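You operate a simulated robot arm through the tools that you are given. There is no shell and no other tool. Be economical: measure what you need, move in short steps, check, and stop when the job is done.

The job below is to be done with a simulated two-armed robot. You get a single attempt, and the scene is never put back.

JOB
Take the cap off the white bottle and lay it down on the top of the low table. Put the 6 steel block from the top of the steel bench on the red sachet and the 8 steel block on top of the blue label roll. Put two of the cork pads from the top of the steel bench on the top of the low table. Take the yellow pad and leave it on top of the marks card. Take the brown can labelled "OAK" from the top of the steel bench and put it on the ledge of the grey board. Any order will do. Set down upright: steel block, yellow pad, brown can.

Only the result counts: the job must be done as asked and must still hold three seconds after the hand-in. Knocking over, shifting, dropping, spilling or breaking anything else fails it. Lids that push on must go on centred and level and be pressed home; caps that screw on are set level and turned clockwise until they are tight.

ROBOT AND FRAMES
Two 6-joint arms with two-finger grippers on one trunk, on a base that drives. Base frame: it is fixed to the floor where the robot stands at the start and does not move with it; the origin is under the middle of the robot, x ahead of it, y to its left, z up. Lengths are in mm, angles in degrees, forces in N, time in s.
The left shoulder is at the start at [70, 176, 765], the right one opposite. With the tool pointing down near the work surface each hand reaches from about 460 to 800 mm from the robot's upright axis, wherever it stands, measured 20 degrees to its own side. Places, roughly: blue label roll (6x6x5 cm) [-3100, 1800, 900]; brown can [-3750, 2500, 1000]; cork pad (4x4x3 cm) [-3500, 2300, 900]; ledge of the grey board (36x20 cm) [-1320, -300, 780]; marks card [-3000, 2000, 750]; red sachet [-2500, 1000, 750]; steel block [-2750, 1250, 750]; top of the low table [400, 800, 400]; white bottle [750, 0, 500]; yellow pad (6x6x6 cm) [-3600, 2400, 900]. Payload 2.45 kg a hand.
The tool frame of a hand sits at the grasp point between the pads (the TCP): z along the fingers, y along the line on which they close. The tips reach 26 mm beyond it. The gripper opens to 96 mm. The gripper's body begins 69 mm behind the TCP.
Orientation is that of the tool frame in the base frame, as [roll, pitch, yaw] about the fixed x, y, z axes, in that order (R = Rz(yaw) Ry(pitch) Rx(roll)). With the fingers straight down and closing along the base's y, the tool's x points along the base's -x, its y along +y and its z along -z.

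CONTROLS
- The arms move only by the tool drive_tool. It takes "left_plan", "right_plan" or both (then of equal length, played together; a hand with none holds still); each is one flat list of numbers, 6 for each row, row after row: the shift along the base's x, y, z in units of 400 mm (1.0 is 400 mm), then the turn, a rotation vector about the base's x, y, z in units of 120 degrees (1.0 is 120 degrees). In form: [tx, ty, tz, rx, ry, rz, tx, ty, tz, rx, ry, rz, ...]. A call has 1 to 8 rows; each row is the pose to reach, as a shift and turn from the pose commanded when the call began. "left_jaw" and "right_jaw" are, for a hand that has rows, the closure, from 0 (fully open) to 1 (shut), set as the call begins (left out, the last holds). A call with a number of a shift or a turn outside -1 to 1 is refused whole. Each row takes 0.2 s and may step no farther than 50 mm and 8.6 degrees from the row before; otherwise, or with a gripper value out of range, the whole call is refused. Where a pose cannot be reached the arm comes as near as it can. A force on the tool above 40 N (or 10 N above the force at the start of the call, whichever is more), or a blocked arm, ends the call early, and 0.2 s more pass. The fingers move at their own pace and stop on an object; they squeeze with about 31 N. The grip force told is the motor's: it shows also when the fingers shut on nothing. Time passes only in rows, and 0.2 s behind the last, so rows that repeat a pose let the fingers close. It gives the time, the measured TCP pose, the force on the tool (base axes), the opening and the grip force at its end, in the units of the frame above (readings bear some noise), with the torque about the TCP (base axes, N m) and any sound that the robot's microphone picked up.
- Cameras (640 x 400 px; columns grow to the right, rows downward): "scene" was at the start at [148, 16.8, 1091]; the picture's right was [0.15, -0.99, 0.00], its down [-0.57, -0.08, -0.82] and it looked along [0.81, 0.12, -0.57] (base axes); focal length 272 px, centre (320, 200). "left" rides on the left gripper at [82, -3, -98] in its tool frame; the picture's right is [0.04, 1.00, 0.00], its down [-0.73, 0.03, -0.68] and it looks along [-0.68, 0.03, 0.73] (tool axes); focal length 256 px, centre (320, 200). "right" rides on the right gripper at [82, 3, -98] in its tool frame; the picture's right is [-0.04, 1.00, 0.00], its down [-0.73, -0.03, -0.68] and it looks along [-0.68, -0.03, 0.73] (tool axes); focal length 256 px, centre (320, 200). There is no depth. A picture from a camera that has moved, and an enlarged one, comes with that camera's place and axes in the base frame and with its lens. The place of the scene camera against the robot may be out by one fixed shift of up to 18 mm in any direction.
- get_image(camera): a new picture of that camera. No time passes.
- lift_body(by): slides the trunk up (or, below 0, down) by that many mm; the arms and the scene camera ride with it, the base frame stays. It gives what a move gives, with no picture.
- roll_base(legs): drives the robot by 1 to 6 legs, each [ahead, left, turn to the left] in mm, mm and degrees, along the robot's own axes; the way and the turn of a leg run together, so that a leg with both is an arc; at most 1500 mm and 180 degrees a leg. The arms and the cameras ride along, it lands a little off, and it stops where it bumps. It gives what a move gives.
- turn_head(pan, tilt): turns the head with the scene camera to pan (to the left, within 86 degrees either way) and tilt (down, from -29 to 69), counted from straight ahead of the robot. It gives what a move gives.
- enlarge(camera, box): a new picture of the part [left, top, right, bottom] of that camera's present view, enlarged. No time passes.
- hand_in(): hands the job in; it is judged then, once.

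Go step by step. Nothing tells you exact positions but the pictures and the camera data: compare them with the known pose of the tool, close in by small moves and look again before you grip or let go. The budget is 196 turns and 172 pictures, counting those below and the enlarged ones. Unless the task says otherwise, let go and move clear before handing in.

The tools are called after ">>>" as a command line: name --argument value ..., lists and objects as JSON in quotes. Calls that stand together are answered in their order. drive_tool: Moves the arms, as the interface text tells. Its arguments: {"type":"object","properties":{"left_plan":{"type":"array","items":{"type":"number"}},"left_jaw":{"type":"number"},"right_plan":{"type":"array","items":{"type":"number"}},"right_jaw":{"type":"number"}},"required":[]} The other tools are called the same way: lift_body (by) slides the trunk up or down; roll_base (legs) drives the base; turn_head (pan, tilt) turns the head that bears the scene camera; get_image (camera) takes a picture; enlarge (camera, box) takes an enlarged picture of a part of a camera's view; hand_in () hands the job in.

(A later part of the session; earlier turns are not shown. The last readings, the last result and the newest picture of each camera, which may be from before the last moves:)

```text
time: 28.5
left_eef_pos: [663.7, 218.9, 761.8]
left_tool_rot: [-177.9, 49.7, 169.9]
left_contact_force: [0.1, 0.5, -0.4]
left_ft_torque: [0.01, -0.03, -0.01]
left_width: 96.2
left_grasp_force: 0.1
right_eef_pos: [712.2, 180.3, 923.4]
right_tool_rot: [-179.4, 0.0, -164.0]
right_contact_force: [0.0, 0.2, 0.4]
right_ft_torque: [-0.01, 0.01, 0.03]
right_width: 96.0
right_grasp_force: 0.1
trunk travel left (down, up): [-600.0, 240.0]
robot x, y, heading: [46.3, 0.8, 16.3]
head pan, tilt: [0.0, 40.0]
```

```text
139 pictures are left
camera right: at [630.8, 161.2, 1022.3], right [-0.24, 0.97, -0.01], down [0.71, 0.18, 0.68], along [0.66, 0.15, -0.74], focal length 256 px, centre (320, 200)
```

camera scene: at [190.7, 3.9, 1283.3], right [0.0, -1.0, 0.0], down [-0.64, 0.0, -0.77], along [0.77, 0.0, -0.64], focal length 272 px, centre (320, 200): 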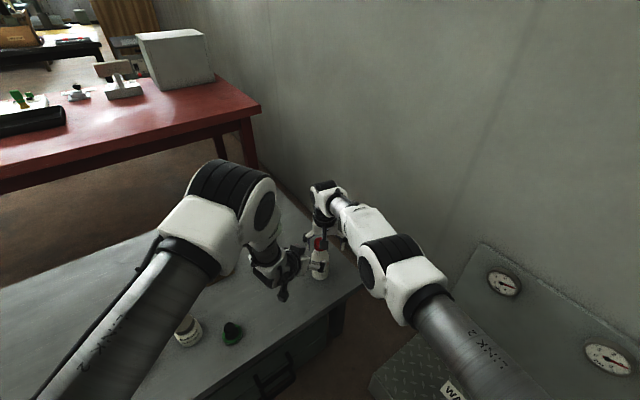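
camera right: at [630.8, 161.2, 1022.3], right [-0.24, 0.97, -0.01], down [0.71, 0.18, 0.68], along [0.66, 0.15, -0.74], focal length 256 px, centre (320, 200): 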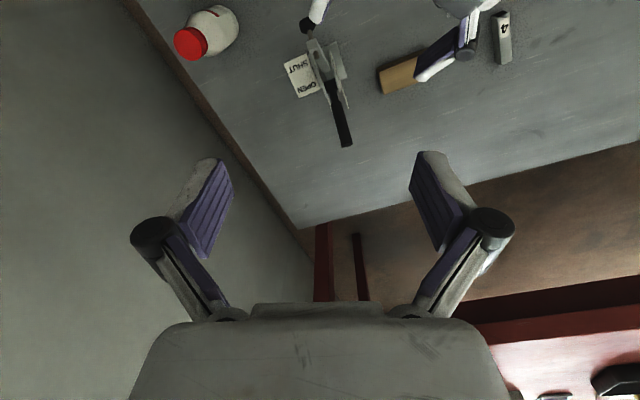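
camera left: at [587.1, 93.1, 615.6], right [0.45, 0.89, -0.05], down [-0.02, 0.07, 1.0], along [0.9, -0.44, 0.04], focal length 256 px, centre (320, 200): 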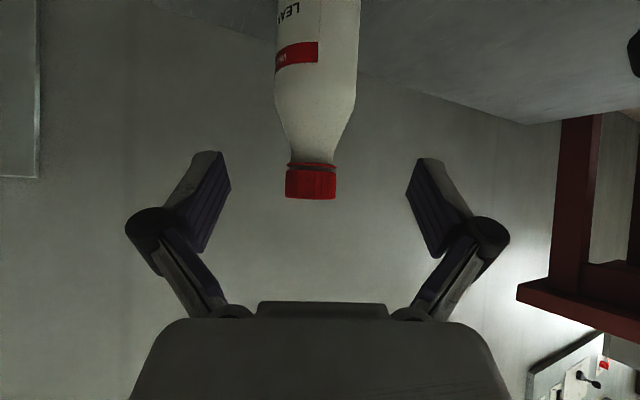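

Now both hands move together back over the bottle, staying high.

>>> drive_tool --left_plan '[0.01, -0.102, 0, 0, 0, 0, 0.02, -0.204, 0, 0, 0, 0, 0.03, -0.306, 0, 0, 0, 0, 0.04, -0.408, 0, 0, 0, 0, 0.05, -0.5, 0, 0, 0, 0]' --right_plan '[0.02, -0.09, 0, 0, 0, 0, 0.04, -0.18, 0, 0, 0, 0, 0.06, -0.27, 0, 0, 0, 0, 0.08, -0.36, 0, 0, 0, 0, 0.1, -0.45, 0, 0, 0, 0]'

>>> lift_body --by -120

>>> get_image --camera "left"

>>> get_image --camera "right"

```text
time: 29.7
left_eef_pos: [712.1, 172.1, 721.9]
left_tool_rot: [-176.9, 49.1, 169.8]
left_contact_force: [0.3, 0.1, -0.9]
left_ft_torque: [0.01, -0.01, 0.02]
left_width: 95.9
left_grasp_force: 0.1
left hand out of reach, approached as far as the arm can: row 1, 2, 3, 4, 5
right_eef_pos: [752.2, -0.7, 923.8]
right_tool_rot: [-179.6, -0.3, -163.9]
right_contact_force: [0.1, 0.6, 0.2]
right_ft_torque: [0.06, 0.03, -0.01]
right_width: 95.9
right_grasp_force: 0.1
trunk travel left (down, up): [-600.0, 240.0]
robot x, y, heading: [44.3, -0.6, 16.5]
head pan, tilt: [0.0, 40.0]
```

```text
time: 31.2
left_eef_pos: [709.9, 174.0, 602.5]
left_tool_rot: [-177.0, 49.2, 169.8]
left_contact_force: [-0.3, 0.1, -0.2]
left_ft_torque: [-0.05, -0.01, -0.01]
left_width: 95.9
left_grasp_force: 0.1
right_eef_pos: [748.8, -0.5, 804.7]
right_tool_rot: [-179.6, -0.2, -164.0]
right_contact_force: [-0.8, 0.4, 0.1]
right_ft_torque: [-0.01, -0.04, -0.01]
right_width: 95.8
right_grasp_force: 0.1
trunk travel left (down, up): [-480.0, 360.0]
robot x, y, heading: [44.0, 4.2, 16.4]
head pan, tilt: [0.0, 40.0]
```

```text
138 pictures are left
camera left: at [585.7, 197.0, 607.1], right [0.19, 0.98, -0.06], down [-0.02, 0.07, 1.0], along [0.98, -0.19, 0.03], focal length 256 px, centre (320, 200)
```

left: 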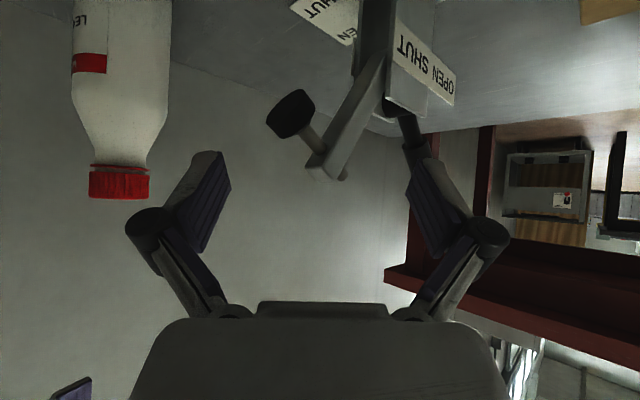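

```text
137 pictures are left
camera right: at [669.7, -19.2, 902.8], right [-0.24, 0.97, -0.01], down [0.71, 0.18, 0.68], along [0.66, 0.15, -0.74], focal length 256 px, centre (320, 200)
```

right: 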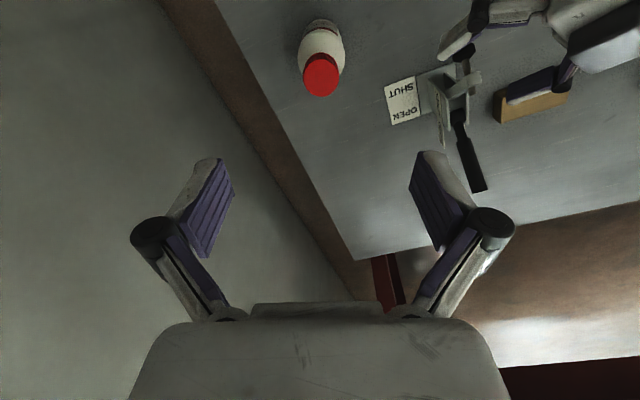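

The left hand is just in front of the toggle, so I lift away first. I'll then take a slightly steeper, more inward hand angle, which suits the arm better.

>>> lift_body --by 130

>>> drive_tool --left_plan '[0, -0.0, 0.02, 0.0075, 0.018, -0.0527, 0, -0.07, 0.02, 0.015, 0.036, -0.105, -0.01, -0.14, 0.02, 0.0225, 0.054, -0.158, -0.03, -0.24, 0.02, 0.0225, 0.054, -0.158, -0.048, -0.343, 0.02, 0.0225, 0.054, -0.158]'

>>> get_image --camera "left"

```text
time: 32.7
left_eef_pos: [709.7, 174.3, 732.6]
left_tool_rot: [-176.9, 49.2, 169.8]
left_contact_force: [-0.5, -0.2, -0.6]
left_ft_torque: [0.03, 0.02, -0.03]
left_width: 96.4
left_grasp_force: 0.1
right_eef_pos: [750.0, 0.6, 934.8]
right_tool_rot: [-179.5, -0.2, -163.9]
right_contact_force: [-0.1, -0.4, 0.2]
right_ft_torque: [-0.04, -0.02, 0.0]
right_width: 95.9
right_grasp_force: 0.1
trunk travel left (down, up): [-610.0, 230.0]
robot x, y, heading: [47.4, -0.2, 16.9]
head pan, tilt: [0.0, 40.0]
```

```text
time: 33.9
left_eef_pos: [720.2, 121.7, 717.4]
left_tool_rot: [-177.3, 42.1, 150.5]
left_contact_force: [-0.7, -0.5, -0.1]
left_ft_torque: [0.0, 0.01, 0.01]
left_width: 96.3
left_grasp_force: 0.0
left hand out of reach, approached as far as the arm can: row 3, 4, 5
right_eef_pos: [751.0, -0.9, 934.8]
right_tool_rot: [-179.4, -0.2, -164.0]
right_contact_force: [-0.8, 0.3, 0.2]
right_ft_torque: [-0.02, 0.0, -0.02]
right_width: 95.8
right_grasp_force: 0.0
trunk travel left (down, up): [-610.0, 230.0]
robot x, y, heading: [46.5, 0.3, 16.3]
head pan, tilt: [0.0, 40.0]
```

```text
136 pictures are left
camera left: at [611.3, 183.1, 737.3], right [0.49, 0.87, -0.06], down [0.11, 0.01, 0.99], along [0.86, -0.5, -0.09], focal length 256 px, centre (320, 200)
```

left: 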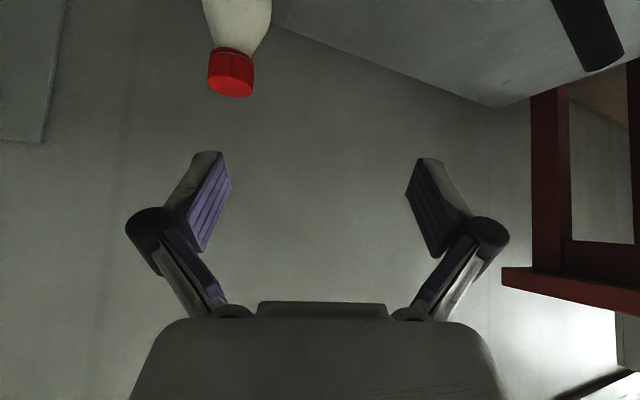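

Turning left made the left arm's cross-body reach worse. I'll turn back to about 2 degrees heading, 12 mm further ahead, and lower the trunk a bit for the right arm.

>>> roll_base --legs '[[0, 0, -14], [12, 0, 0]]'

>>> drive_tool --left_plan '[-0.02, 0.1, 0, 0, 0, 0, -0.06, 0.18, 0, 0, 0, 0, -0.11, 0.23, 0, 0, 0, 0]'

>>> lift_body --by -100

>>> get_image --camera "left"

```text
time: 35.5
left_eef_pos: [738.4, -44.3, 719.4]
left_tool_rot: [-177.3, 42.3, 136.5]
left_contact_force: [-0.1, 0.3, -0.3]
left_ft_torque: [-0.03, -0.03, -0.02]
left_width: 96.2
left_grasp_force: 0.0
right_eef_pos: [740.1, -168.9, 936.6]
right_tool_rot: [-179.5, 0.0, -177.8]
right_contact_force: [-0.8, -0.1, 0.2]
right_ft_torque: [-0.03, -0.04, -0.02]
right_width: 96.0
right_grasp_force: 0.1
trunk travel left (down, up): [-610.0, 230.0]
robot x, y, heading: [56.1, 1.9, 2.7]
head pan, tilt: [0.0, 40.0]
```

```text
time: 36.3
left_eef_pos: [694.2, 48.8, 718.1]
left_tool_rot: [-177.4, 42.3, 136.6]
left_contact_force: [-0.2, -0.1, 0.6]
left_ft_torque: [-0.01, -0.03, 0.05]
left_width: 95.8
left_grasp_force: 0.1
right_eef_pos: [742.1, -168.9, 934.8]
right_tool_rot: [-179.6, 0.0, -177.9]
right_contact_force: [0.1, -0.7, -0.5]
right_ft_torque: [0.01, 0.0, -0.01]
right_width: 95.7
right_grasp_force: 0.1
trunk travel left (down, up): [-610.0, 230.0]
robot x, y, heading: [61.2, -2.7, 2.6]
head pan, tilt: [0.0, 40.0]
```

```text
time: 37.7
left_eef_pos: [694.9, 48.5, 619.7]
left_tool_rot: [-177.3, 42.4, 136.6]
left_contact_force: [0.0, 0.2, 0.1]
left_ft_torque: [0.0, 0.01, 0.04]
left_width: 95.7
left_grasp_force: 0.1
right_eef_pos: [741.6, -169.1, 836.1]
right_tool_rot: [-179.4, -0.1, -177.9]
right_contact_force: [0.5, 0.3, -0.4]
right_ft_torque: [0.01, -0.01, -0.01]
right_width: 95.9
right_grasp_force: 0.1
trunk travel left (down, up): [-510.0, 330.0]
robot x, y, heading: [59.0, 0.4, 2.4]
head pan, tilt: [0.0, 40.0]
```

```text
135 pictures are left
camera left: at [604.2, 135.6, 637.9], right [0.69, 0.72, -0.06], down [0.1, -0.02, 0.99], along [0.72, -0.69, -0.09], focal length 256 px, centre (320, 200)
```

left: 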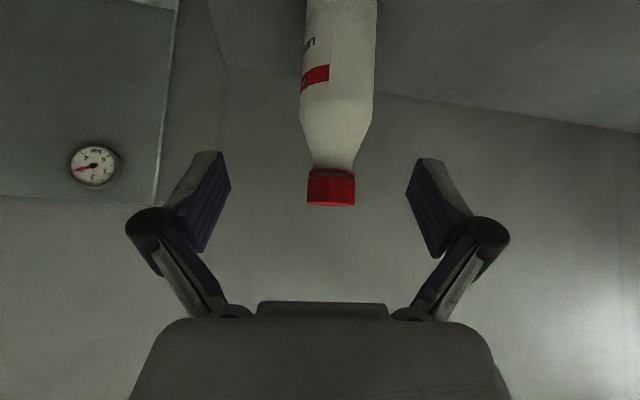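

The whole pre-grasp is reachable now. I'll lower and then advance around the bottle body.

>>> drive_tool --left_plan '[0.01, 0.01, -0.12, 0, 0, 0, 0.018, 0.016, -0.24, 0, 0, 0, 0.02, 0.016, -0.255, 0, 0, 0, 0.08, -0.05, -0.258, 0, 0, 0, 0.143, -0.119, -0.26, 0, 0, 0]'

>>> get_image --camera "left"

```text
time: 38.9
left_eef_pos: [754.9, -0.7, 515.4]
left_tool_rot: [-177.5, 42.1, 136.6]
left_contact_force: [0.1, -0.3, 0.3]
left_ft_torque: [0.01, 0.04, -0.01]
left_width: 95.9
left_grasp_force: 0.0
right_eef_pos: [741.8, -169.0, 834.7]
right_tool_rot: [-179.5, -0.1, -177.9]
right_contact_force: [0.2, -1.4, -0.1]
right_ft_torque: [0.01, -0.01, -0.02]
right_width: 96.4
right_grasp_force: 0.0
trunk travel left (down, up): [-510.0, 330.0]
robot x, y, heading: [54.5, 1.6, 2.6]
head pan, tilt: [0.0, 40.0]
```

```text
134 pictures are left
camera left: at [663.8, 87.5, 534.2], right [0.69, 0.73, -0.06], down [0.1, -0.02, 0.99], along [0.72, -0.69, -0.09], focal length 256 px, centre (320, 200)
```

left: 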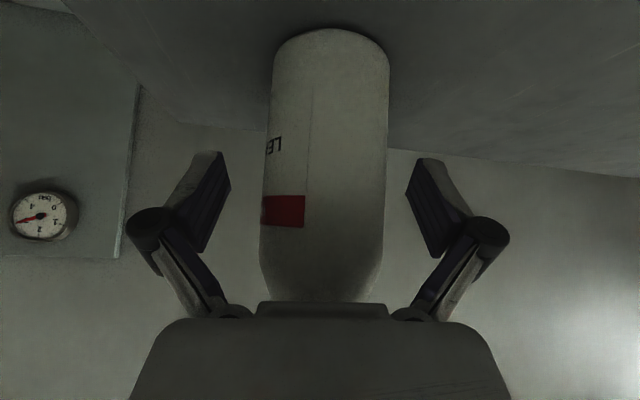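

Centred. I'll close the left hand and bring the right hand over the cap.

>>> drive_tool --left_plan '[0, 0, 0, 0, 0, 0, 0, 0, 0, 0, 0, 0, 0, 0, 0, 0, 0, 0]' --left_jaw 1

>>> drive_tool --right_plan '[0.007, 0.1, -0.05, 0, 0, 0, 0.014, 0.2, -0.1, 0, 0, 0, 0.02, 0.3, -0.15, 0, 0, 0, 0.026, 0.4, -0.2, 0, 0, 0, 0.028, 0.421, -0.3, 0, 0, 0, 0.028, 0.421, -0.4, 0, 0, 0]'

>>> get_image --camera "right"

```text
time: 39.7
left_eef_pos: [754.1, -0.4, 515.3]
left_tool_rot: [-177.4, 42.3, 136.5]
left_contact_force: [3.6, 1.5, 6.1]
left_ft_torque: [0.16, -0.36, 0.01]
left_width: 58.5
left_grasp_force: 30.9
right_eef_pos: [741.7, -168.9, 835.0]
right_tool_rot: [-179.5, -0.2, -178.0]
right_contact_force: [0.6, 0.6, 0.2]
right_ft_torque: [0.01, 0.01, 0.04]
right_width: 96.3
right_grasp_force: 0.0
trunk travel left (down, up): [-510.0, 330.0]
robot x, y, heading: [60.5, 0.8, 2.4]
head pan, tilt: [0.0, 40.0]
```

```text
time: 41.1
left_eef_pos: [752.9, -0.3, 515.6]
left_tool_rot: [-177.4, 42.2, 136.5]
left_contact_force: [1.0, -2.5, 4.1]
left_ft_torque: [-0.12, -0.23, -0.04]
left_width: 58.4
left_grasp_force: 30.8
right_eef_pos: [754.0, -0.5, 676.3]
right_tool_rot: [-179.5, 0.0, -177.9]
right_contact_force: [-0.8, -0.1, -0.2]
right_ft_torque: [0.0, 0.0, -0.02]
right_width: 95.7
right_grasp_force: 0.1
trunk travel left (down, up): [-510.0, 330.0]
robot x, y, heading: [56.6, 4.7, 2.7]
head pan, tilt: [0.0, 40.0]
```

```text
133 pictures are left
camera right: at [671.8, 0.1, 774.2], right [0.0, 1.0, -0.01], down [0.73, 0.0, 0.68], along [0.68, -0.01, -0.73], focal length 256 px, centre (320, 200)
```

right: 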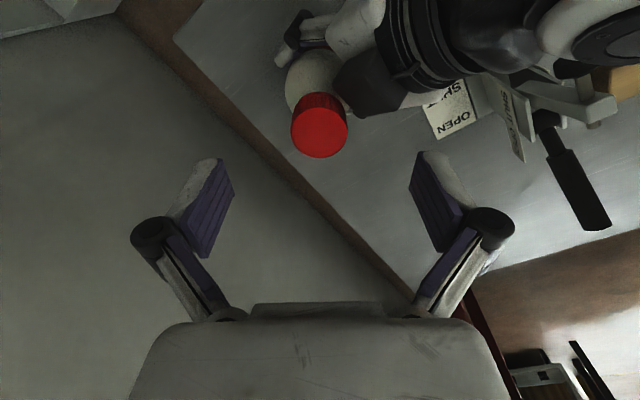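

The cap is centred under the right hand. I'll lower around it and grip.

>>> drive_tool --right_plan '[0, 0, -0.08, 0, 0, 0, 0, 0, -0.158, 0, 0, 0]'

>>> drive_tool --right_plan '[0, 0, 0, 0, 0, 0, 0, 0, 0, 0, 0, 0, 0, 0, 0, 0, 0, 0]' --right_jaw 1

>>> get_image --camera "right"

```text
time: 41.7
left_eef_pos: [753.0, 0.4, 514.9]
left_tool_rot: [-177.4, 42.1, 136.5]
left_contact_force: [-4.8, -2.8, 2.5]
left_ft_torque: [0.22, -1.59, 0.48]
left_width: 58.5
left_grasp_force: 31.3
right_eef_pos: [750.9, -4.2, 615.8]
right_tool_rot: [-179.5, 0.2, -178.1]
right_contact_force: [9.3, 4.0, 7.3]
right_ft_torque: [0.39, -0.03, -0.45]
right_width: 96.4
right_grasp_force: 0.0
right hand out of reach, approached as far as the arm can: row 2
trunk travel left (down, up): [-510.0, 330.0]
robot x, y, heading: [54.0, 0.8, 2.5]
head pan, tilt: [0.0, 40.0]
```

```text
time: 42.1
left_eef_pos: [748.4, -6.6, 513.9]
left_tool_rot: [-177.4, 42.3, 135.6]
left_contact_force: [-19.2, -16.3, 11.6]
left_ft_torque: [3.25, -2.26, 1.03]
left_width: 58.6
left_grasp_force: 31.2
right_eef_pos: [753.1, 4.4, 621.1]
right_tool_rot: [179.8, 1.3, -177.8]
right_contact_force: [19.8, 20.8, 7.8]
right_ft_torque: [-0.37, -0.03, -1.02]
right_width: 46.8
right_grasp_force: 31.1
trunk travel left (down, up): [-510.0, 330.0]
robot x, y, heading: [58.8, 5.9, 2.8]
head pan, tilt: [0.0, 40.0]
stopped in row 2 (right hand): the force on the tool passed its limit at 58 N (the readings are from after the stop); the commanded pose is now the measured one
```

```text
132 pictures are left
camera right: at [668.9, 4.0, 718.2], right [0.0, 1.0, 0.0], down [0.72, 0.0, 0.69], along [0.69, 0.0, -0.72], focal length 256 px, centre (320, 200)
```

right: 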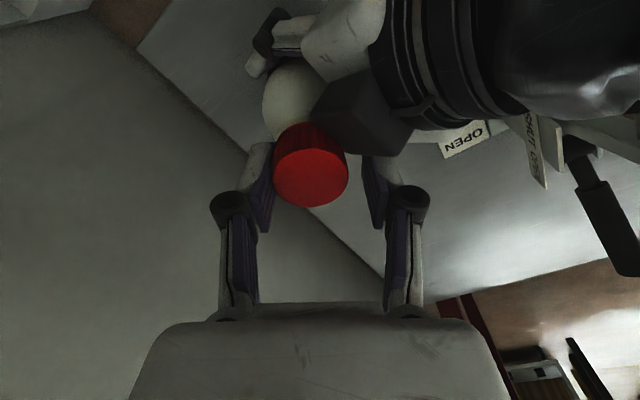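

The right hand's left finger met the left hand's palm when open. I'll release with the jaw only partly open and lift, then redo this with a lower trunk and a better hand angle.

>>> drive_tool --right_plan '[0, 0, 0.0, 0, 0, 0, 0, 0, 0, 0, 0, 0]' --right_jaw 0.4

>>> drive_tool --right_plan '[0, -0.01, 0.1, 0, 0, 0, 0, -0.02, 0.2, 0, 0, 0, -0.02, -0.06, 0.3, 0, 0, 0, -0.02, -0.1, 0.4, 0, 0, 0]'

>>> get_image --camera "left"

```text
time: 42.7
left_eef_pos: [749.3, -6.1, 514.3]
left_tool_rot: [-177.2, 42.2, 135.9]
left_contact_force: [-25.3, -11.5, 12.2]
left_ft_torque: [1.05, -2.43, 0.99]
left_width: 58.5
left_grasp_force: 30.5
right_eef_pos: [752.6, 1.4, 619.6]
right_tool_rot: [-179.9, 0.8, -177.9]
right_contact_force: [23.1, 7.6, -2.3]
right_ft_torque: [-0.08, -0.02, -0.83]
right_width: 61.7
right_grasp_force: 2.9
trunk travel left (down, up): [-510.0, 330.0]
robot x, y, heading: [56.2, 4.5, 2.4]
head pan, tilt: [0.0, 40.0]
```

```text
time: 43.7
left_eef_pos: [748.9, -4.2, 513.2]
left_tool_rot: [-177.2, 42.1, 136.0]
left_contact_force: [-2.1, 0.8, 3.2]
left_ft_torque: [0.19, 0.07, 0.06]
left_width: 58.2
left_grasp_force: 31.7
right_eef_pos: [788.7, -22.8, 792.9]
right_tool_rot: [180.0, 0.4, -177.8]
right_contact_force: [-1.1, 0.5, -0.6]
right_ft_torque: [-0.04, -0.08, 0.0]
right_width: 57.8
right_grasp_force: 0.1
right hand out of reach, approached as far as the arm can: row 1, 2, 3, 4
trunk travel left (down, up): [-510.0, 330.0]
robot x, y, heading: [57.7, 3.1, 2.3]
head pan, tilt: [0.0, 40.0]
```

```text
131 pictures are left
camera left: at [659.2, 83.7, 532.8], right [0.69, 0.72, -0.06], down [0.11, -0.02, 0.99], along [0.71, -0.7, -0.09], focal length 256 px, centre (320, 200)
```

left: 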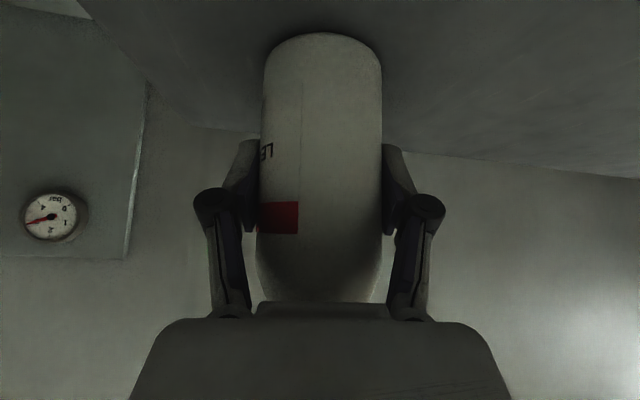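

The right arm was near its maximum reach, since the trunk is too high for it. I'll release the left hand, back off, lower the trunk 110 mm and regrip slightly lower on the body.

>>> drive_tool --left_plan '[0, 0, 0, 0, 0, 0, 0, 0, 0, 0, 0, 0, -0.063, 0.069, 0, 0, 0, 0, -0.126, 0.135, 0, 0, 0, 0, -0.13, 0.14, 0.12, 0, 0, 0, -0.13, 0.14, 0.24, 0, 0, 0]' --left_jaw 0 --right_plan '[0, 0, 0.0, 0, 0, 0, -0.02, -0.08, 0, 0, 0, 0, -0.04, -0.16, 0, 0, 0, 0, -0.06, -0.24, 0, 0, 0, 0, -0.08, -0.32, 0, 0, 0, 0, -0.1, -0.35, 0, 0, 0, 0]'

>>> lift_body --by -110

>>> get_image --camera "left"

>>> get_image --camera "right"

```text
time: 45.1
left_eef_pos: [693.4, 52.6, 607.7]
left_tool_rot: [-177.2, 42.2, 136.2]
left_contact_force: [0.2, 0.7, -0.5]
left_ft_torque: [0.0, 0.02, 0.01]
left_width: 96.1
left_grasp_force: 0.0
right_eef_pos: [818.7, -131.4, 800.9]
right_tool_rot: [-179.9, 0.5, -177.9]
right_contact_force: [-0.4, -0.3, 0.4]
right_ft_torque: [-0.04, -0.03, 0.0]
right_width: 57.6
right_grasp_force: 0.0
right hand out of reach, approached as far as the arm can: row 2, 3, 4, 5, 6
trunk travel left (down, up): [-510.0, 330.0]
robot x, y, heading: [54.6, 1.4, 2.6]
head pan, tilt: [0.0, 40.0]
```

```text
time: 46.5
left_eef_pos: [695.0, 49.2, 496.6]
left_tool_rot: [-177.2, 42.1, 136.0]
left_contact_force: [0.6, -0.6, 0.6]
left_ft_torque: [-0.02, 0.02, -0.01]
left_width: 96.0
left_grasp_force: 0.0
right_eef_pos: [818.6, -132.8, 690.1]
right_tool_rot: [-180.0, 0.5, -177.8]
right_contact_force: [-0.2, -0.4, -0.2]
right_ft_torque: [-0.02, 0.0, 0.0]
right_width: 57.5
right_grasp_force: 0.0
trunk travel left (down, up): [-400.0, 440.0]
robot x, y, heading: [60.4, 2.2, 2.7]
head pan, tilt: [0.0, 40.0]
```

```text
130 pictures are left
camera left: at [605.5, 138.9, 516.7], right [0.69, 0.72, -0.06], down [0.11, -0.02, 0.99], along [0.71, -0.7, -0.09], focal length 256 px, centre (320, 200)
```

left: 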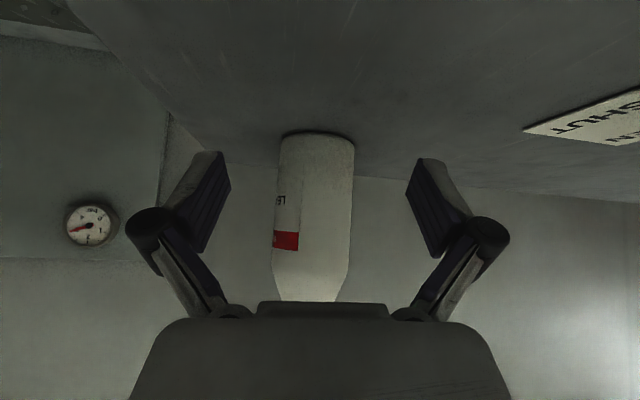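

```text
129 pictures are left
camera right: at [735.4, -132.2, 788.2], right [0.0, 1.0, 0.0], down [0.73, 0.0, 0.69], along [0.69, 0.0, -0.73], focal length 256 px, centre (320, 200)
```

right: 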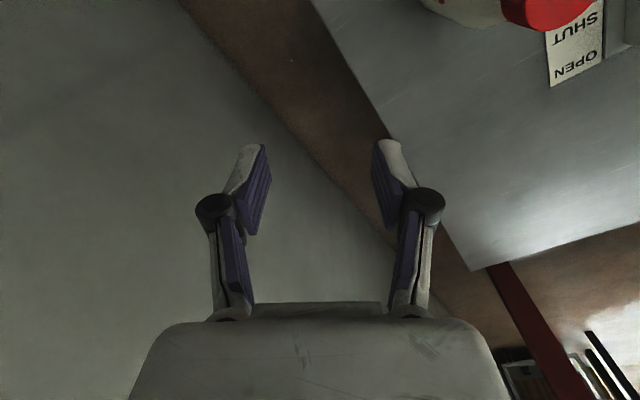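

The right arm got stretched straight. I'll pull it back toward me.

>>> drive_tool --right_plan '[-0.1, -0.03, 0.03, 0, 0, 0, -0.2, -0.06, 0.06, 0, 0, 0, -0.3, -0.09, 0.09, 0, 0, 0, -0.35, -0.1, 0.15, 0, 0, 0]'

```text
time: 47.5
left_eef_pos: [694.1, 51.2, 495.7]
left_tool_rot: [-177.3, 42.1, 136.1]
left_contact_force: [-0.8, -0.1, 0.3]
left_ft_torque: [0.0, 0.0, -0.01]
left_width: 96.1
left_grasp_force: 0.1
right_eef_pos: [818.8, -134.2, 701.3]
right_tool_rot: [-179.9, 0.5, -177.8]
right_contact_force: [0.9, -0.4, 0.8]
right_ft_torque: [-0.01, 0.03, 0.0]
right_width: 57.6
right_grasp_force: 0.1
right hand out of reach, approached as far as the arm can: row 1, 2, 3, 4
trunk travel left (down, up): [-400.0, 440.0]
robot x, y, heading: [59.5, -1.2, 2.6]
head pan, tilt: [0.0, 40.0]
```

The elbow is straight, so a purely radial pull can't bend it. I'll ask for a pitch along with the pull-back.

>>> drive_tool --right_plan '[-0.05, -0.02, 0.03, 0, 0.06, 0, -0.12, -0.04, 0.06, 0, 0.12, 0, -0.2, -0.06, 0.09, 0, 0.18, 0, -0.3, -0.08, 0.12, 0, 0.2, 0]'

```text
time: 48.5
left_eef_pos: [693.8, 51.1, 497.6]
left_tool_rot: [-177.2, 42.2, 136.1]
left_contact_force: [-0.1, -0.4, 0.1]
left_ft_torque: [0.03, 0.01, 0.01]
left_width: 96.1
left_grasp_force: 0.1
right_eef_pos: [694.5, -167.2, 748.1]
right_tool_rot: [179.0, -23.3, -177.6]
right_contact_force: [-0.5, -0.6, -0.1]
right_ft_torque: [-0.01, -0.02, -0.02]
right_width: 57.6
right_grasp_force: 0.1
trunk travel left (down, up): [-400.0, 440.0]
robot x, y, heading: [57.9, 2.2, 2.6]
head pan, tilt: [0.0, 40.0]
```

Escaped. Now I'll level the right hand again and advance the left hand around the bottle.

>>> drive_tool --right_plan '[0, 0, 0.03, 0, -0.067, 0, 0, 0.0, 0.06, 0, -0.134, 0, 0, 0, 0.09, -0.003, -0.197, 0]' --left_plan '[0.045, -0.047, 0.02, 0, 0, 0, 0.09, -0.093, 0.02, 0, 0, 0, 0.138, -0.14, 0.02, 0, 0, 0]'

>>> get_image --camera "left"

```text
time: 49.3
left_eef_pos: [750.0, -6.6, 505.4]
left_tool_rot: [-177.4, 42.2, 136.1]
left_contact_force: [0.4, -0.2, -0.1]
left_ft_torque: [0.0, 0.02, 0.0]
left_width: 96.0
left_grasp_force: 0.0
right_eef_pos: [694.9, -169.4, 781.8]
right_tool_rot: [-179.7, 0.3, -177.8]
right_contact_force: [-1.0, -0.2, 0.3]
right_ft_torque: [-0.02, -0.04, -0.01]
right_width: 57.5
right_grasp_force: 0.1
trunk travel left (down, up): [-400.0, 440.0]
robot x, y, heading: [58.0, 2.8, 2.3]
head pan, tilt: [0.0, 40.0]
```

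```text
128 pictures are left
camera left: at [661.2, 81.9, 525.5], right [0.69, 0.72, -0.06], down [0.11, -0.02, 0.99], along [0.71, -0.7, -0.09], focal length 256 px, centre (320, 200)
```

left: 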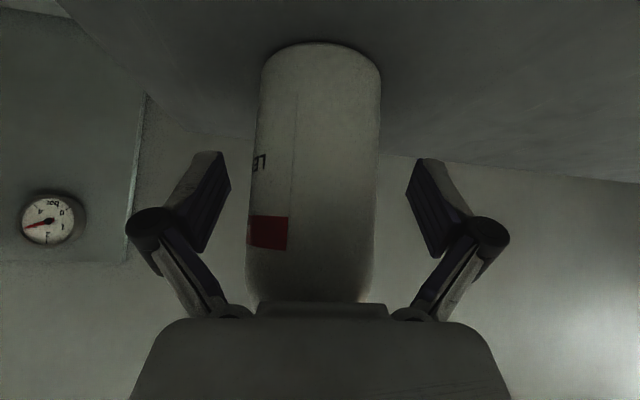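

>>> drive_tool --left_plan '[-0.005, -0.005, 0, 0, 0, 0, -0.005, -0.005, 0, 0, 0, 0, -0.005, -0.005, 0, 0, 0, 0, -0.005, -0.005, 0, 0, 0, 0, -0.005, -0.005, 0, 0, 0, 0]' --left_jaw 1 --right_plan '[0.02, 0.08, 0.0, 0, 0, 0, 0.05, 0.17, 0, 0, 0, 0, 0.08, 0.26, 0, 0, 0, 0, 0.11, 0.35, 0, 0, 0, 0, 0.135, 0.4075, -0.05, 0, 0, 0]'

>>> drive_tool --right_plan '[0, 0, -0.1, 0, 0, 0, 0, 0, -0.2, 0, 0, 0]'

>>> get_image --camera "right"

```text
time: 50.5
left_eef_pos: [747.4, -9.2, 505.2]
left_tool_rot: [-177.1, 42.2, 136.1]
left_contact_force: [1.4, -0.3, 1.6]
left_ft_torque: [0.11, -0.12, -0.02]
left_width: 58.0
left_grasp_force: 30.5
right_eef_pos: [750.4, -5.3, 761.4]
right_tool_rot: [-179.5, 0.2, -177.9]
right_contact_force: [-0.2, 0.2, 0.3]
right_ft_torque: [0.0, -0.01, -0.02]
right_width: 57.6
right_grasp_force: 0.0
trunk travel left (down, up): [-400.0, 440.0]
robot x, y, heading: [54.0, 2.5, 2.4]
head pan, tilt: [0.0, 40.0]
```

```text
time: 51.1
left_eef_pos: [749.3, -10.1, 504.5]
left_tool_rot: [-177.2, 42.1, 136.0]
left_contact_force: [1.6, -0.6, 1.4]
left_ft_torque: [0.04, -0.12, -0.02]
left_width: 58.4
left_grasp_force: 31.4
right_eef_pos: [749.8, -5.0, 682.0]
right_tool_rot: [-179.6, 0.2, -178.0]
right_contact_force: [0.6, -1.0, 0.4]
right_ft_torque: [0.02, 0.01, 0.02]
right_width: 57.7
right_grasp_force: 0.0
trunk travel left (down, up): [-400.0, 440.0]
robot x, y, heading: [58.3, -2.1, 2.5]
head pan, tilt: [0.0, 40.0]
```

```text
127 pictures are left
camera right: at [666.6, -3.4, 779.2], right [0.0, 1.0, -0.01], down [0.73, 0.0, 0.68], along [0.68, -0.01, -0.73], focal length 256 px, centre (320, 200)
```

right: 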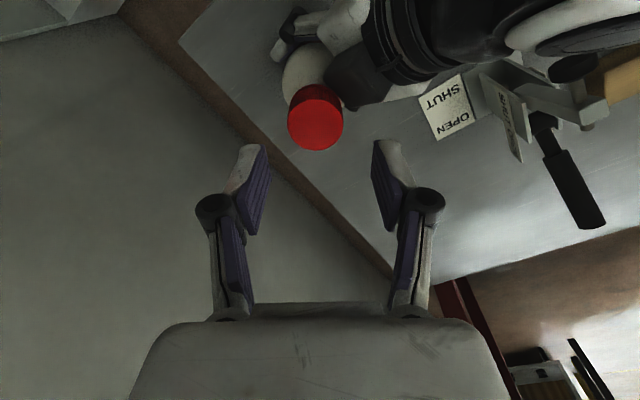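

The cap is about 3 mm off the hand's centre. I'll correct that, lower, and grip.

>>> drive_tool --right_plan '[-0.004, -0.008, -0.08, 0, 0, 0, -0.007, -0.009, -0.165, 0, 0, 0]'

>>> get_image --camera "right"

```text
time: 51.7
left_eef_pos: [745.4, -9.9, 503.5]
left_tool_rot: [-177.1, 42.1, 136.0]
left_contact_force: [-19.6, -4.6, -1.4]
left_ft_torque: [0.37, -1.84, 0.6]
left_width: 58.2
left_grasp_force: 31.3
right_eef_pos: [749.1, -6.2, 617.0]
right_tool_rot: [-179.9, 0.5, -177.8]
right_contact_force: [16.8, 5.5, 7.8]
right_ft_torque: [0.32, -0.07, -0.5]
right_width: 68.4
right_grasp_force: 4.4
trunk travel left (down, up): [-400.0, 440.0]
robot x, y, heading: [58.8, -1.3, 2.7]
head pan, tilt: [0.0, 40.0]
```

```text
126 pictures are left
camera right: at [664.5, -6.0, 714.0], right [0.0, 1.0, 0.0], down [0.73, 0.0, 0.69], along [0.69, -0.01, -0.73], focal length 256 px, centre (320, 200)
```

right: 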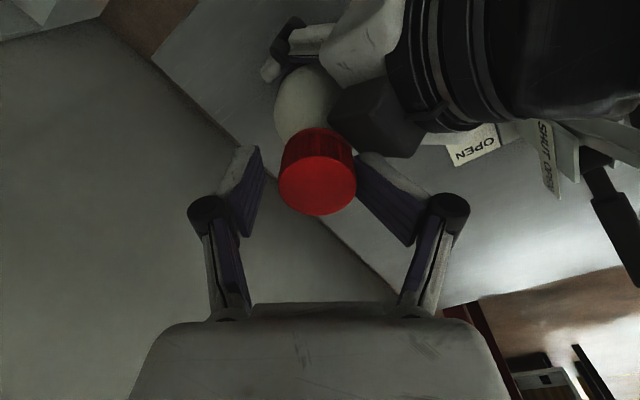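

The right finger still meets the left palm, so I'll raise the hand. I'll turn it about 85 degrees so its fingers pass on the free sides.

>>> drive_tool --right_plan '[0, 0, 0.1, 0, 0, 0, 0, 0, 0.2, 0, 0, 0, 0, 0, 0.25, 0, 0, 0.07, 0, 0, 0.25, 0, 0, 0.14, 0, 0, 0.25, 0, 0, 0.21, 0, 0, 0.25, 0, 0, 0.28, 0, 0, 0.25, 0, 0, 0.35, 0, 0, 0.25, 0, 0, 0.42]'

>>> drive_tool --right_plan '[0, 0, 0, 0, 0, 0.07, 0, 0, 0, 0, 0, 0.14, 0, 0, 0, 0, 0, 0.21, 0, 0, 0, 0, 0, 0.28]'

>>> get_image --camera "right"

>>> get_image --camera "scene"

```text
time: 53.5
left_eef_pos: [747.4, -9.3, 504.6]
left_tool_rot: [-177.2, 42.1, 136.1]
left_contact_force: [0.4, -0.1, -2.1]
left_ft_torque: [-0.03, 0.05, 0.03]
left_width: 57.7
left_grasp_force: 30.9
right_eef_pos: [747.0, -8.9, 713.9]
right_tool_rot: [-179.8, 0.1, -127.5]
right_contact_force: [0.0, -0.2, 0.3]
right_ft_torque: [-0.01, 0.0, 0.01]
right_width: 57.5
right_grasp_force: 0.0
trunk travel left (down, up): [-400.0, 440.0]
robot x, y, heading: [55.1, 2.1, 2.5]
head pan, tilt: [0.0, 40.0]
```

```text
time: 54.5
left_eef_pos: [747.9, -9.2, 503.6]
left_tool_rot: [-177.3, 42.1, 136.1]
left_contact_force: [-1.0, 0.2, -1.7]
left_ft_torque: [-0.02, 0.0, 0.01]
left_width: 57.4
left_grasp_force: 31.4
right_eef_pos: [747.0, -8.7, 715.0]
right_tool_rot: [-179.7, 0.2, -93.8]
right_contact_force: [-0.1, 0.2, 0.4]
right_ft_torque: [0.03, 0.03, -0.01]
right_width: 57.4
right_grasp_force: 0.1
trunk travel left (down, up): [-400.0, 440.0]
robot x, y, heading: [58.5, -2.0, 2.2]
head pan, tilt: [0.0, 40.0]
```

```text
125 pictures are left
camera right: at [736.7, -91.1, 812.5], right [-0.99, 0.11, -0.01], down [0.07, 0.73, 0.68], along [0.08, 0.68, -0.73], focal length 256 px, centre (320, 200)
```

right: 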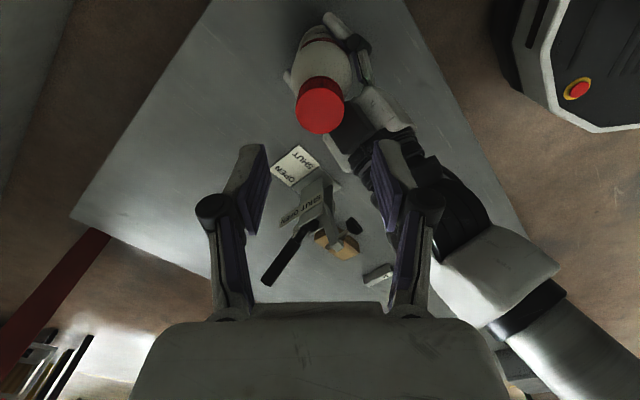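

```text
124 pictures are left
camera scene: at [203.9, 10.4, 1233.2], right [0.04, -1.0, 0.0], down [-0.64, -0.03, -0.77], along [0.76, 0.03, -0.64], focal length 272 px, centre (320, 200)
```

scene: 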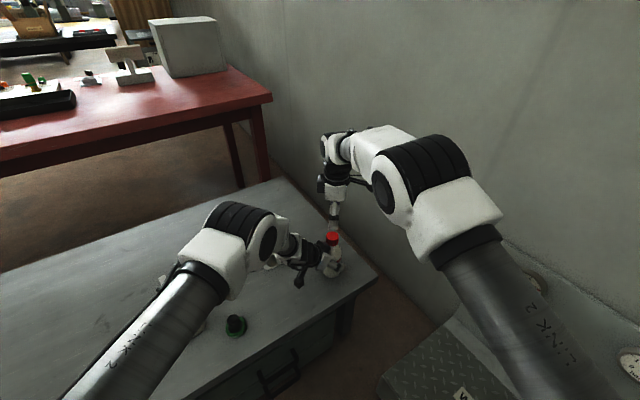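

The rotation gave clear sides. I'll turn 10 degrees more, lower onto the cap and check.

>>> drive_tool --right_plan '[0, 0, -0.085, 0, 0, 0.04, 0, 0, -0.17, 0, 0, 0.083, 0, 0, -0.25, 0, 0, 0.083]'

>>> get_image --camera "right"

```text
time: 55.3
left_eef_pos: [748.2, -9.0, 503.9]
left_tool_rot: [-177.0, 42.2, 136.1]
left_contact_force: [0.2, 0.3, -3.8]
left_ft_torque: [0.0, 0.01, -0.01]
left_width: 57.5
left_grasp_force: 30.8
right_eef_pos: [748.3, -7.7, 615.6]
right_tool_rot: [-179.6, 0.1, -83.8]
right_contact_force: [0.0, -0.3, 0.0]
right_ft_torque: [0.02, 0.0, -0.01]
right_width: 57.8
right_grasp_force: 0.2
trunk travel left (down, up): [-400.0, 440.0]
robot x, y, heading: [57.0, 0.3, 2.3]
head pan, tilt: [0.0, 40.0]
```

```text
123 pictures are left
camera right: at [752.3, -89.9, 713.3], right [-1.0, -0.07, -0.01], down [-0.05, 0.73, 0.68], along [-0.04, 0.68, -0.73], focal length 256 px, centre (320, 200)
```

right: 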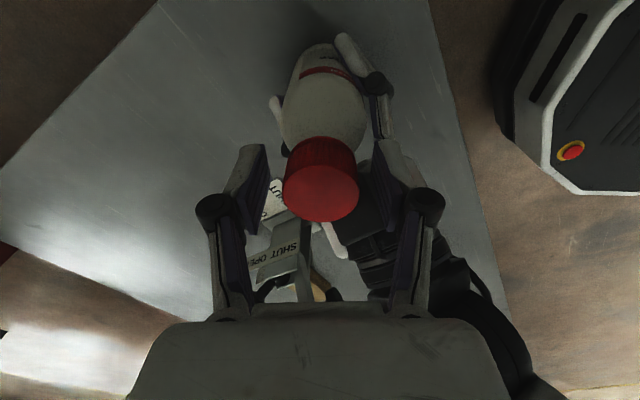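

No contact and the cap is centred. I'll grip it, then try a first turn.

>>> drive_tool --right_plan '[0, 0, 0, 0, 0, 0, 0, 0, 0, 0, 0, 0]' --right_jaw 1

>>> drive_tool --right_plan '[0, 0, 0, 0, 0, 0.06, 0, 0, 0, 0, 0, 0.12, 0, 0, 0, 0, 0, 0.18, 0, 0, 0, 0, 0, 0.24]'

>>> get_image --camera "left"

```text
time: 55.8
left_eef_pos: [750.3, -6.0, 505.1]
left_tool_rot: [-177.2, 42.1, 136.4]
left_contact_force: [3.3, 7.2, -6.2]
left_ft_torque: [-0.78, -0.17, -0.49]
left_width: 58.0
left_grasp_force: 31.2
right_eef_pos: [746.6, -9.3, 615.4]
right_tool_rot: [179.8, -0.1, -83.7]
right_contact_force: [-3.2, -8.2, 2.8]
right_ft_torque: [0.0, 0.49, 0.49]
right_width: 37.2
right_grasp_force: 30.6
trunk travel left (down, up): [-400.0, 440.0]
robot x, y, heading: [59.2, 4.6, 2.8]
head pan, tilt: [0.0, 40.0]
stopped in row 2 (left hand): the force on the tool passed its limit at 42 N (the readings are from after the stop); the commanded pose is now the measured one
```

```text
time: 56.8
left_eef_pos: [749.2, -7.4, 503.6]
left_tool_rot: [-177.3, 42.0, 136.2]
left_contact_force: [-33.5, 15.6, 0.7]
left_ft_torque: [-1.42, -3.38, 0.02]
left_width: 58.2
left_grasp_force: 31.1
right_eef_pos: [748.0, -9.0, 615.6]
right_tool_rot: [-179.8, -0.1, -55.0]
right_contact_force: [33.5, -15.0, -2.1]
right_ft_torque: [-0.33, -0.39, -0.16]
right_width: 34.1
right_grasp_force: 31.2
trunk travel left (down, up): [-400.0, 440.0]
robot x, y, heading: [58.5, -0.5, 2.5]
head pan, tilt: [0.0, 40.0]
```

```text
122 pictures are left
camera left: at [659.1, 81.0, 524.2], right [0.69, 0.72, -0.06], down [0.11, -0.02, 0.99], along [0.71, -0.69, -0.09], focal length 256 px, centre (320, 200)
```

left: 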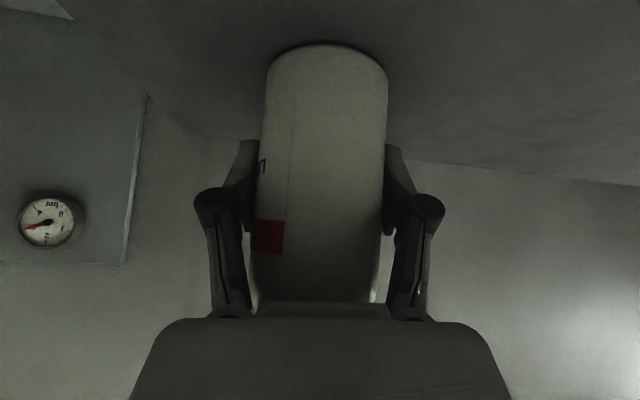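

The cap turned about 29 degrees with me while the bottle stayed put. There's a side load of about 35 N, so I'll ease the hand in that direction.

>>> drive_tool --right_plan '[0.008, -0.004, 0, 0, 0, 0, 0.008, -0.004, 0, 0, 0, 0]'

>>> get_image --camera "right"

```text
time: 57.4
left_eef_pos: [750.2, -7.1, 504.4]
left_tool_rot: [-177.2, 42.1, 136.4]
left_contact_force: [-13.0, 0.4, -13.4]
left_ft_torque: [0.1, -1.33, 0.03]
left_width: 58.1
left_grasp_force: 30.3
right_eef_pos: [748.1, -8.7, 614.9]
right_tool_rot: [179.9, 0.1, -55.0]
right_contact_force: [14.0, 1.3, 11.8]
right_ft_torque: [0.02, -0.18, -0.06]
right_width: 33.6
right_grasp_force: 30.9
trunk travel left (down, up): [-400.0, 440.0]
robot x, y, heading: [60.5, 1.9, 2.3]
head pan, tilt: [0.0, 40.0]
```

```text
121 pictures are left
camera right: at [791.9, -78.3, 712.8], right [-0.84, -0.54, 0.0], down [-0.39, 0.62, 0.68], along [-0.37, 0.57, -0.73], focal length 256 px, centre (320, 200)
```

right: 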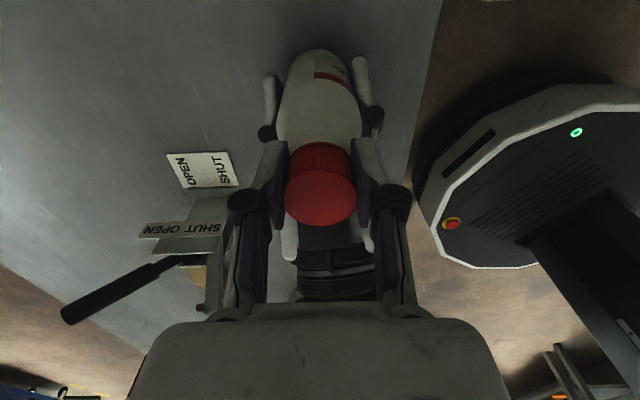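

The bottle now pushes the cap upward, so it's unscrewing. I'll continue the turn with a slight rise.

>>> drive_tool --right_plan '[0.004, 0, 0.001, 0, 0, 0.0625, 0.004, 0, 0.001, 0, 0, 0.125, 0.004, 0, 0.002, 0, 0, 0.1875, 0.004, 0, 0.003, 0, 0, 0.25, 0.004, 0, 0.003, 0, 0, 0.3125, 0.004, 0, 0.004, 0, 0, 0.375, 0.004, 0, 0.004, 0, 0, 0.4375, 0.004, 0, 0.005, 0, 0, 0.5]'

>>> get_image --camera "right"

>>> get_image --camera "left"

```text
time: 58.7
left_eef_pos: [748.9, -9.5, 505.6]
left_tool_rot: [-177.2, 42.3, 136.0]
left_contact_force: [-7.9, -2.0, 1.9]
left_ft_torque: [0.12, -1.34, 0.3]
left_width: 57.9
left_grasp_force: 30.6
right_eef_pos: [752.9, -10.6, 616.0]
right_tool_rot: [-179.8, -0.3, -17.3]
right_contact_force: [7.1, 1.3, -2.9]
right_ft_torque: [-0.08, 0.49, -0.26]
right_width: 34.1
right_grasp_force: 31.1
trunk travel left (down, up): [-400.0, 440.0]
robot x, y, heading: [59.8, 1.4, 2.2]
head pan, tilt: [0.0, 40.0]
stopped in row 6 (right hand): the force on the tool passed its limit at 46 N (the readings are from after the stop); the commanded pose is now the measured one
```

```text
120 pictures are left
camera right: at [827.7, -38.3, 714.5], right [-0.34, -0.94, 0.0], down [-0.7, 0.25, 0.68], along [-0.64, 0.23, -0.74], focal length 256 px, centre (320, 200)
```

right: 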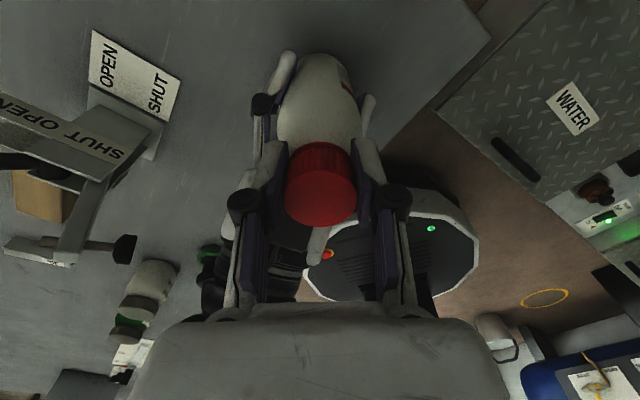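

```text
119 pictures are left
camera left: at [659.8, 79.5, 525.1], right [0.7, 0.72, -0.06], down [0.11, -0.02, 0.99], along [0.71, -0.7, -0.09], focal length 256 px, centre (320, 200)
```

left: 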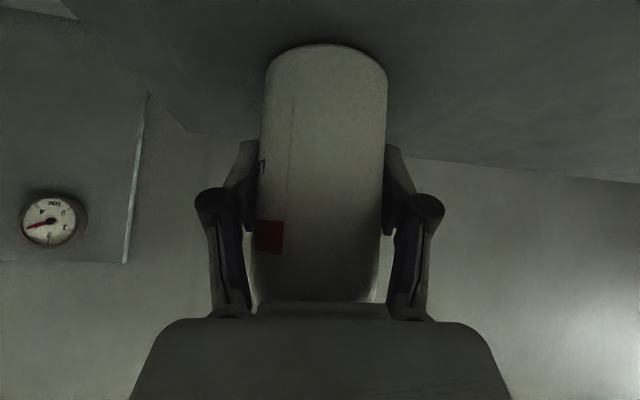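

The cap has turned 67 degrees so far and the bottle hasn't rotated. I'll open, raise, rotate back and regrip.

>>> drive_tool --right_plan '[0, 0, 0, 0, 0, 0, 0, 0, 0, 0, 0, 0, 0, 0, 0.06, 0, 0, -0.04, 0, 0, 0.12, 0, 0, -0.1, 0, 0, 0.12, 0, 0, -0.17, 0, 0, 0.12, 0, 0, -0.24, 0, 0, 0.12, 0, 0, -0.31, 0, 0, 0.12, 0, 0, -0.38]' --right_jaw 0.4

>>> drive_tool --right_plan '[0, 0, 0, 0, 0, -0.06, 0, 0, 0, 0, 0, -0.12, 0, 0, 0, 0, 0, -0.18]'

>>> get_image --camera "right"

```text
time: 60.5
left_eef_pos: [748.5, -8.0, 505.1]
left_tool_rot: [-177.2, 42.2, 136.1]
left_contact_force: [-0.1, -0.3, -2.1]
left_ft_torque: [-0.04, -0.01, -0.02]
left_width: 57.5
left_grasp_force: 30.9
right_eef_pos: [753.0, -10.5, 664.4]
right_tool_rot: [-179.9, -0.3, -63.0]
right_contact_force: [-0.3, -0.7, 0.7]
right_ft_torque: [0.04, -0.02, -0.01]
right_width: 57.3
right_grasp_force: 0.1
trunk travel left (down, up): [-400.0, 440.0]
robot x, y, heading: [60.6, 2.1, 2.3]
head pan, tilt: [0.0, 40.0]
```

```text
time: 61.3
left_eef_pos: [749.6, -7.6, 505.0]
left_tool_rot: [-177.2, 42.2, 136.2]
left_contact_force: [0.2, 0.7, -2.2]
left_ft_torque: [0.03, 0.02, 0.02]
left_width: 57.2
left_grasp_force: 31.3
right_eef_pos: [752.3, -11.1, 664.3]
right_tool_rot: [-179.9, -0.4, -84.6]
right_contact_force: [-0.2, -0.5, -0.8]
right_ft_torque: [-0.02, -0.01, 0.0]
right_width: 57.6
right_grasp_force: 0.0
trunk travel left (down, up): [-400.0, 440.0]
robot x, y, heading: [58.6, -2.5, 2.1]
head pan, tilt: [0.0, 40.0]
```

```text
118 pictures are left
camera right: at [755.7, -92.3, 762.8], right [-1.0, -0.06, 0.0], down [-0.04, 0.74, 0.67], along [-0.04, 0.67, -0.74], focal length 256 px, centre (320, 200)
```

right: 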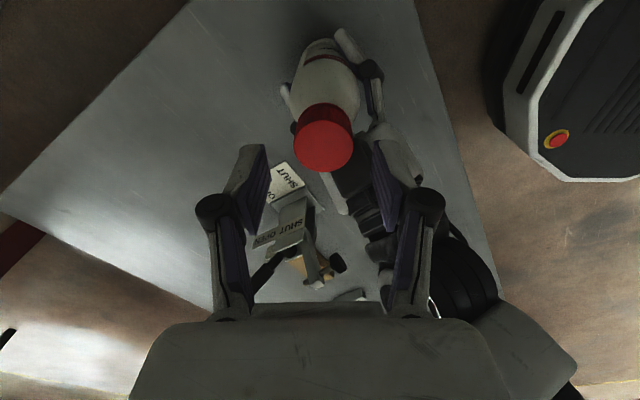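

>>> drive_tool --right_plan '[-0.007, 0.003, -0.06, 0, 0, 0, -0.008, 0.004, -0.12, 0, 0, 0]'

>>> drive_tool --right_plan '[0, 0, 0, 0, 0, 0, 0, 0, 0, 0, 0, 0]' --right_jaw 1

>>> drive_tool --right_plan '[0, 0, 0.001, 0, 0, 0.0625, 0, 0, 0.001, 0, 0, 0.125, 0, 0, 0.002, 0, 0, 0.1875, 0, 0, 0.003, 0, 0, 0.25, 0, 0, 0.003, 0, 0, 0.3125]'

>>> get_image --camera "right"

```text
time: 61.9
left_eef_pos: [749.1, -8.9, 504.9]
left_tool_rot: [-177.2, 42.2, 136.1]
left_contact_force: [-0.1, 1.2, -3.4]
left_ft_torque: [-0.01, 0.02, 0.0]
left_width: 57.1
left_grasp_force: 31.2
right_eef_pos: [750.7, -9.6, 613.8]
right_tool_rot: [-179.8, -0.4, -84.4]
right_contact_force: [1.0, 0.5, -0.5]
right_ft_torque: [0.03, -0.02, 0.0]
right_width: 57.7
right_grasp_force: 0.2
trunk travel left (down, up): [-400.0, 440.0]
robot x, y, heading: [57.4, -1.4, 2.6]
head pan, tilt: [0.0, 40.0]
```

```text
time: 62.5
left_eef_pos: [749.2, -5.6, 505.7]
left_tool_rot: [-177.3, 42.1, 136.5]
left_contact_force: [-5.1, 3.4, -0.8]
left_ft_torque: [-0.15, -0.77, -0.01]
left_width: 57.6
left_grasp_force: 31.1
right_eef_pos: [748.8, -10.2, 614.7]
right_tool_rot: [179.8, -0.5, -84.5]
right_contact_force: [6.1, -2.6, -0.5]
right_ft_torque: [-0.06, -0.05, -0.06]
right_width: 34.3
right_grasp_force: 31.2
trunk travel left (down, up): [-400.0, 440.0]
robot x, y, heading: [56.8, -0.1, 2.3]
head pan, tilt: [0.0, 40.0]
stopped in row 2 (left hand): the force on the tool passed its limit at 42 N (the readings are from after the stop); the commanded pose is now the measured one
```

```text
time: 63.4
left_eef_pos: [749.7, -6.6, 505.4]
left_tool_rot: [-177.3, 42.2, 136.3]
left_contact_force: [-8.5, 0.2, 4.9]
left_ft_torque: [0.01, -1.05, 0.04]
left_width: 57.6
left_grasp_force: 30.4
right_eef_pos: [750.5, -11.2, 616.4]
right_tool_rot: [-179.9, -0.5, -62.5]
right_contact_force: [8.4, 0.1, -6.0]
right_ft_torque: [0.01, 0.16, -0.07]
right_width: 34.4
right_grasp_force: 31.2
trunk travel left (down, up): [-400.0, 440.0]
robot x, y, heading: [57.2, 1.3, 2.3]
head pan, tilt: [0.0, 40.0]
stopped in row 4 (left hand): the force on the tool passed its limit at 42 N (the readings are from after the stop); the commanded pose is now the measured one
```

```text
117 pictures are left
camera right: at [783.3, -84.6, 715.1], right [-0.91, -0.42, 0.0], down [-0.32, 0.67, 0.67], along [-0.28, 0.61, -0.74], focal length 256 px, centre (320, 200)
```

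right: 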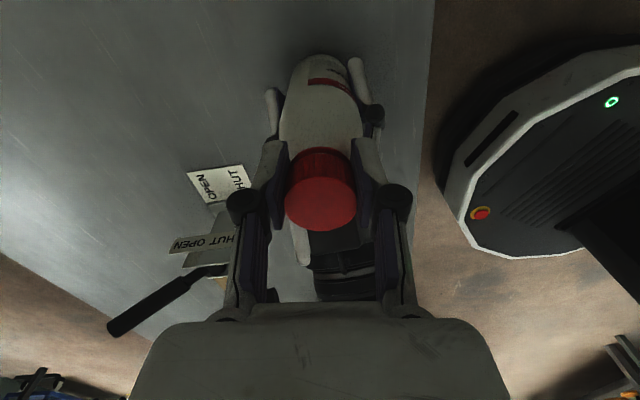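

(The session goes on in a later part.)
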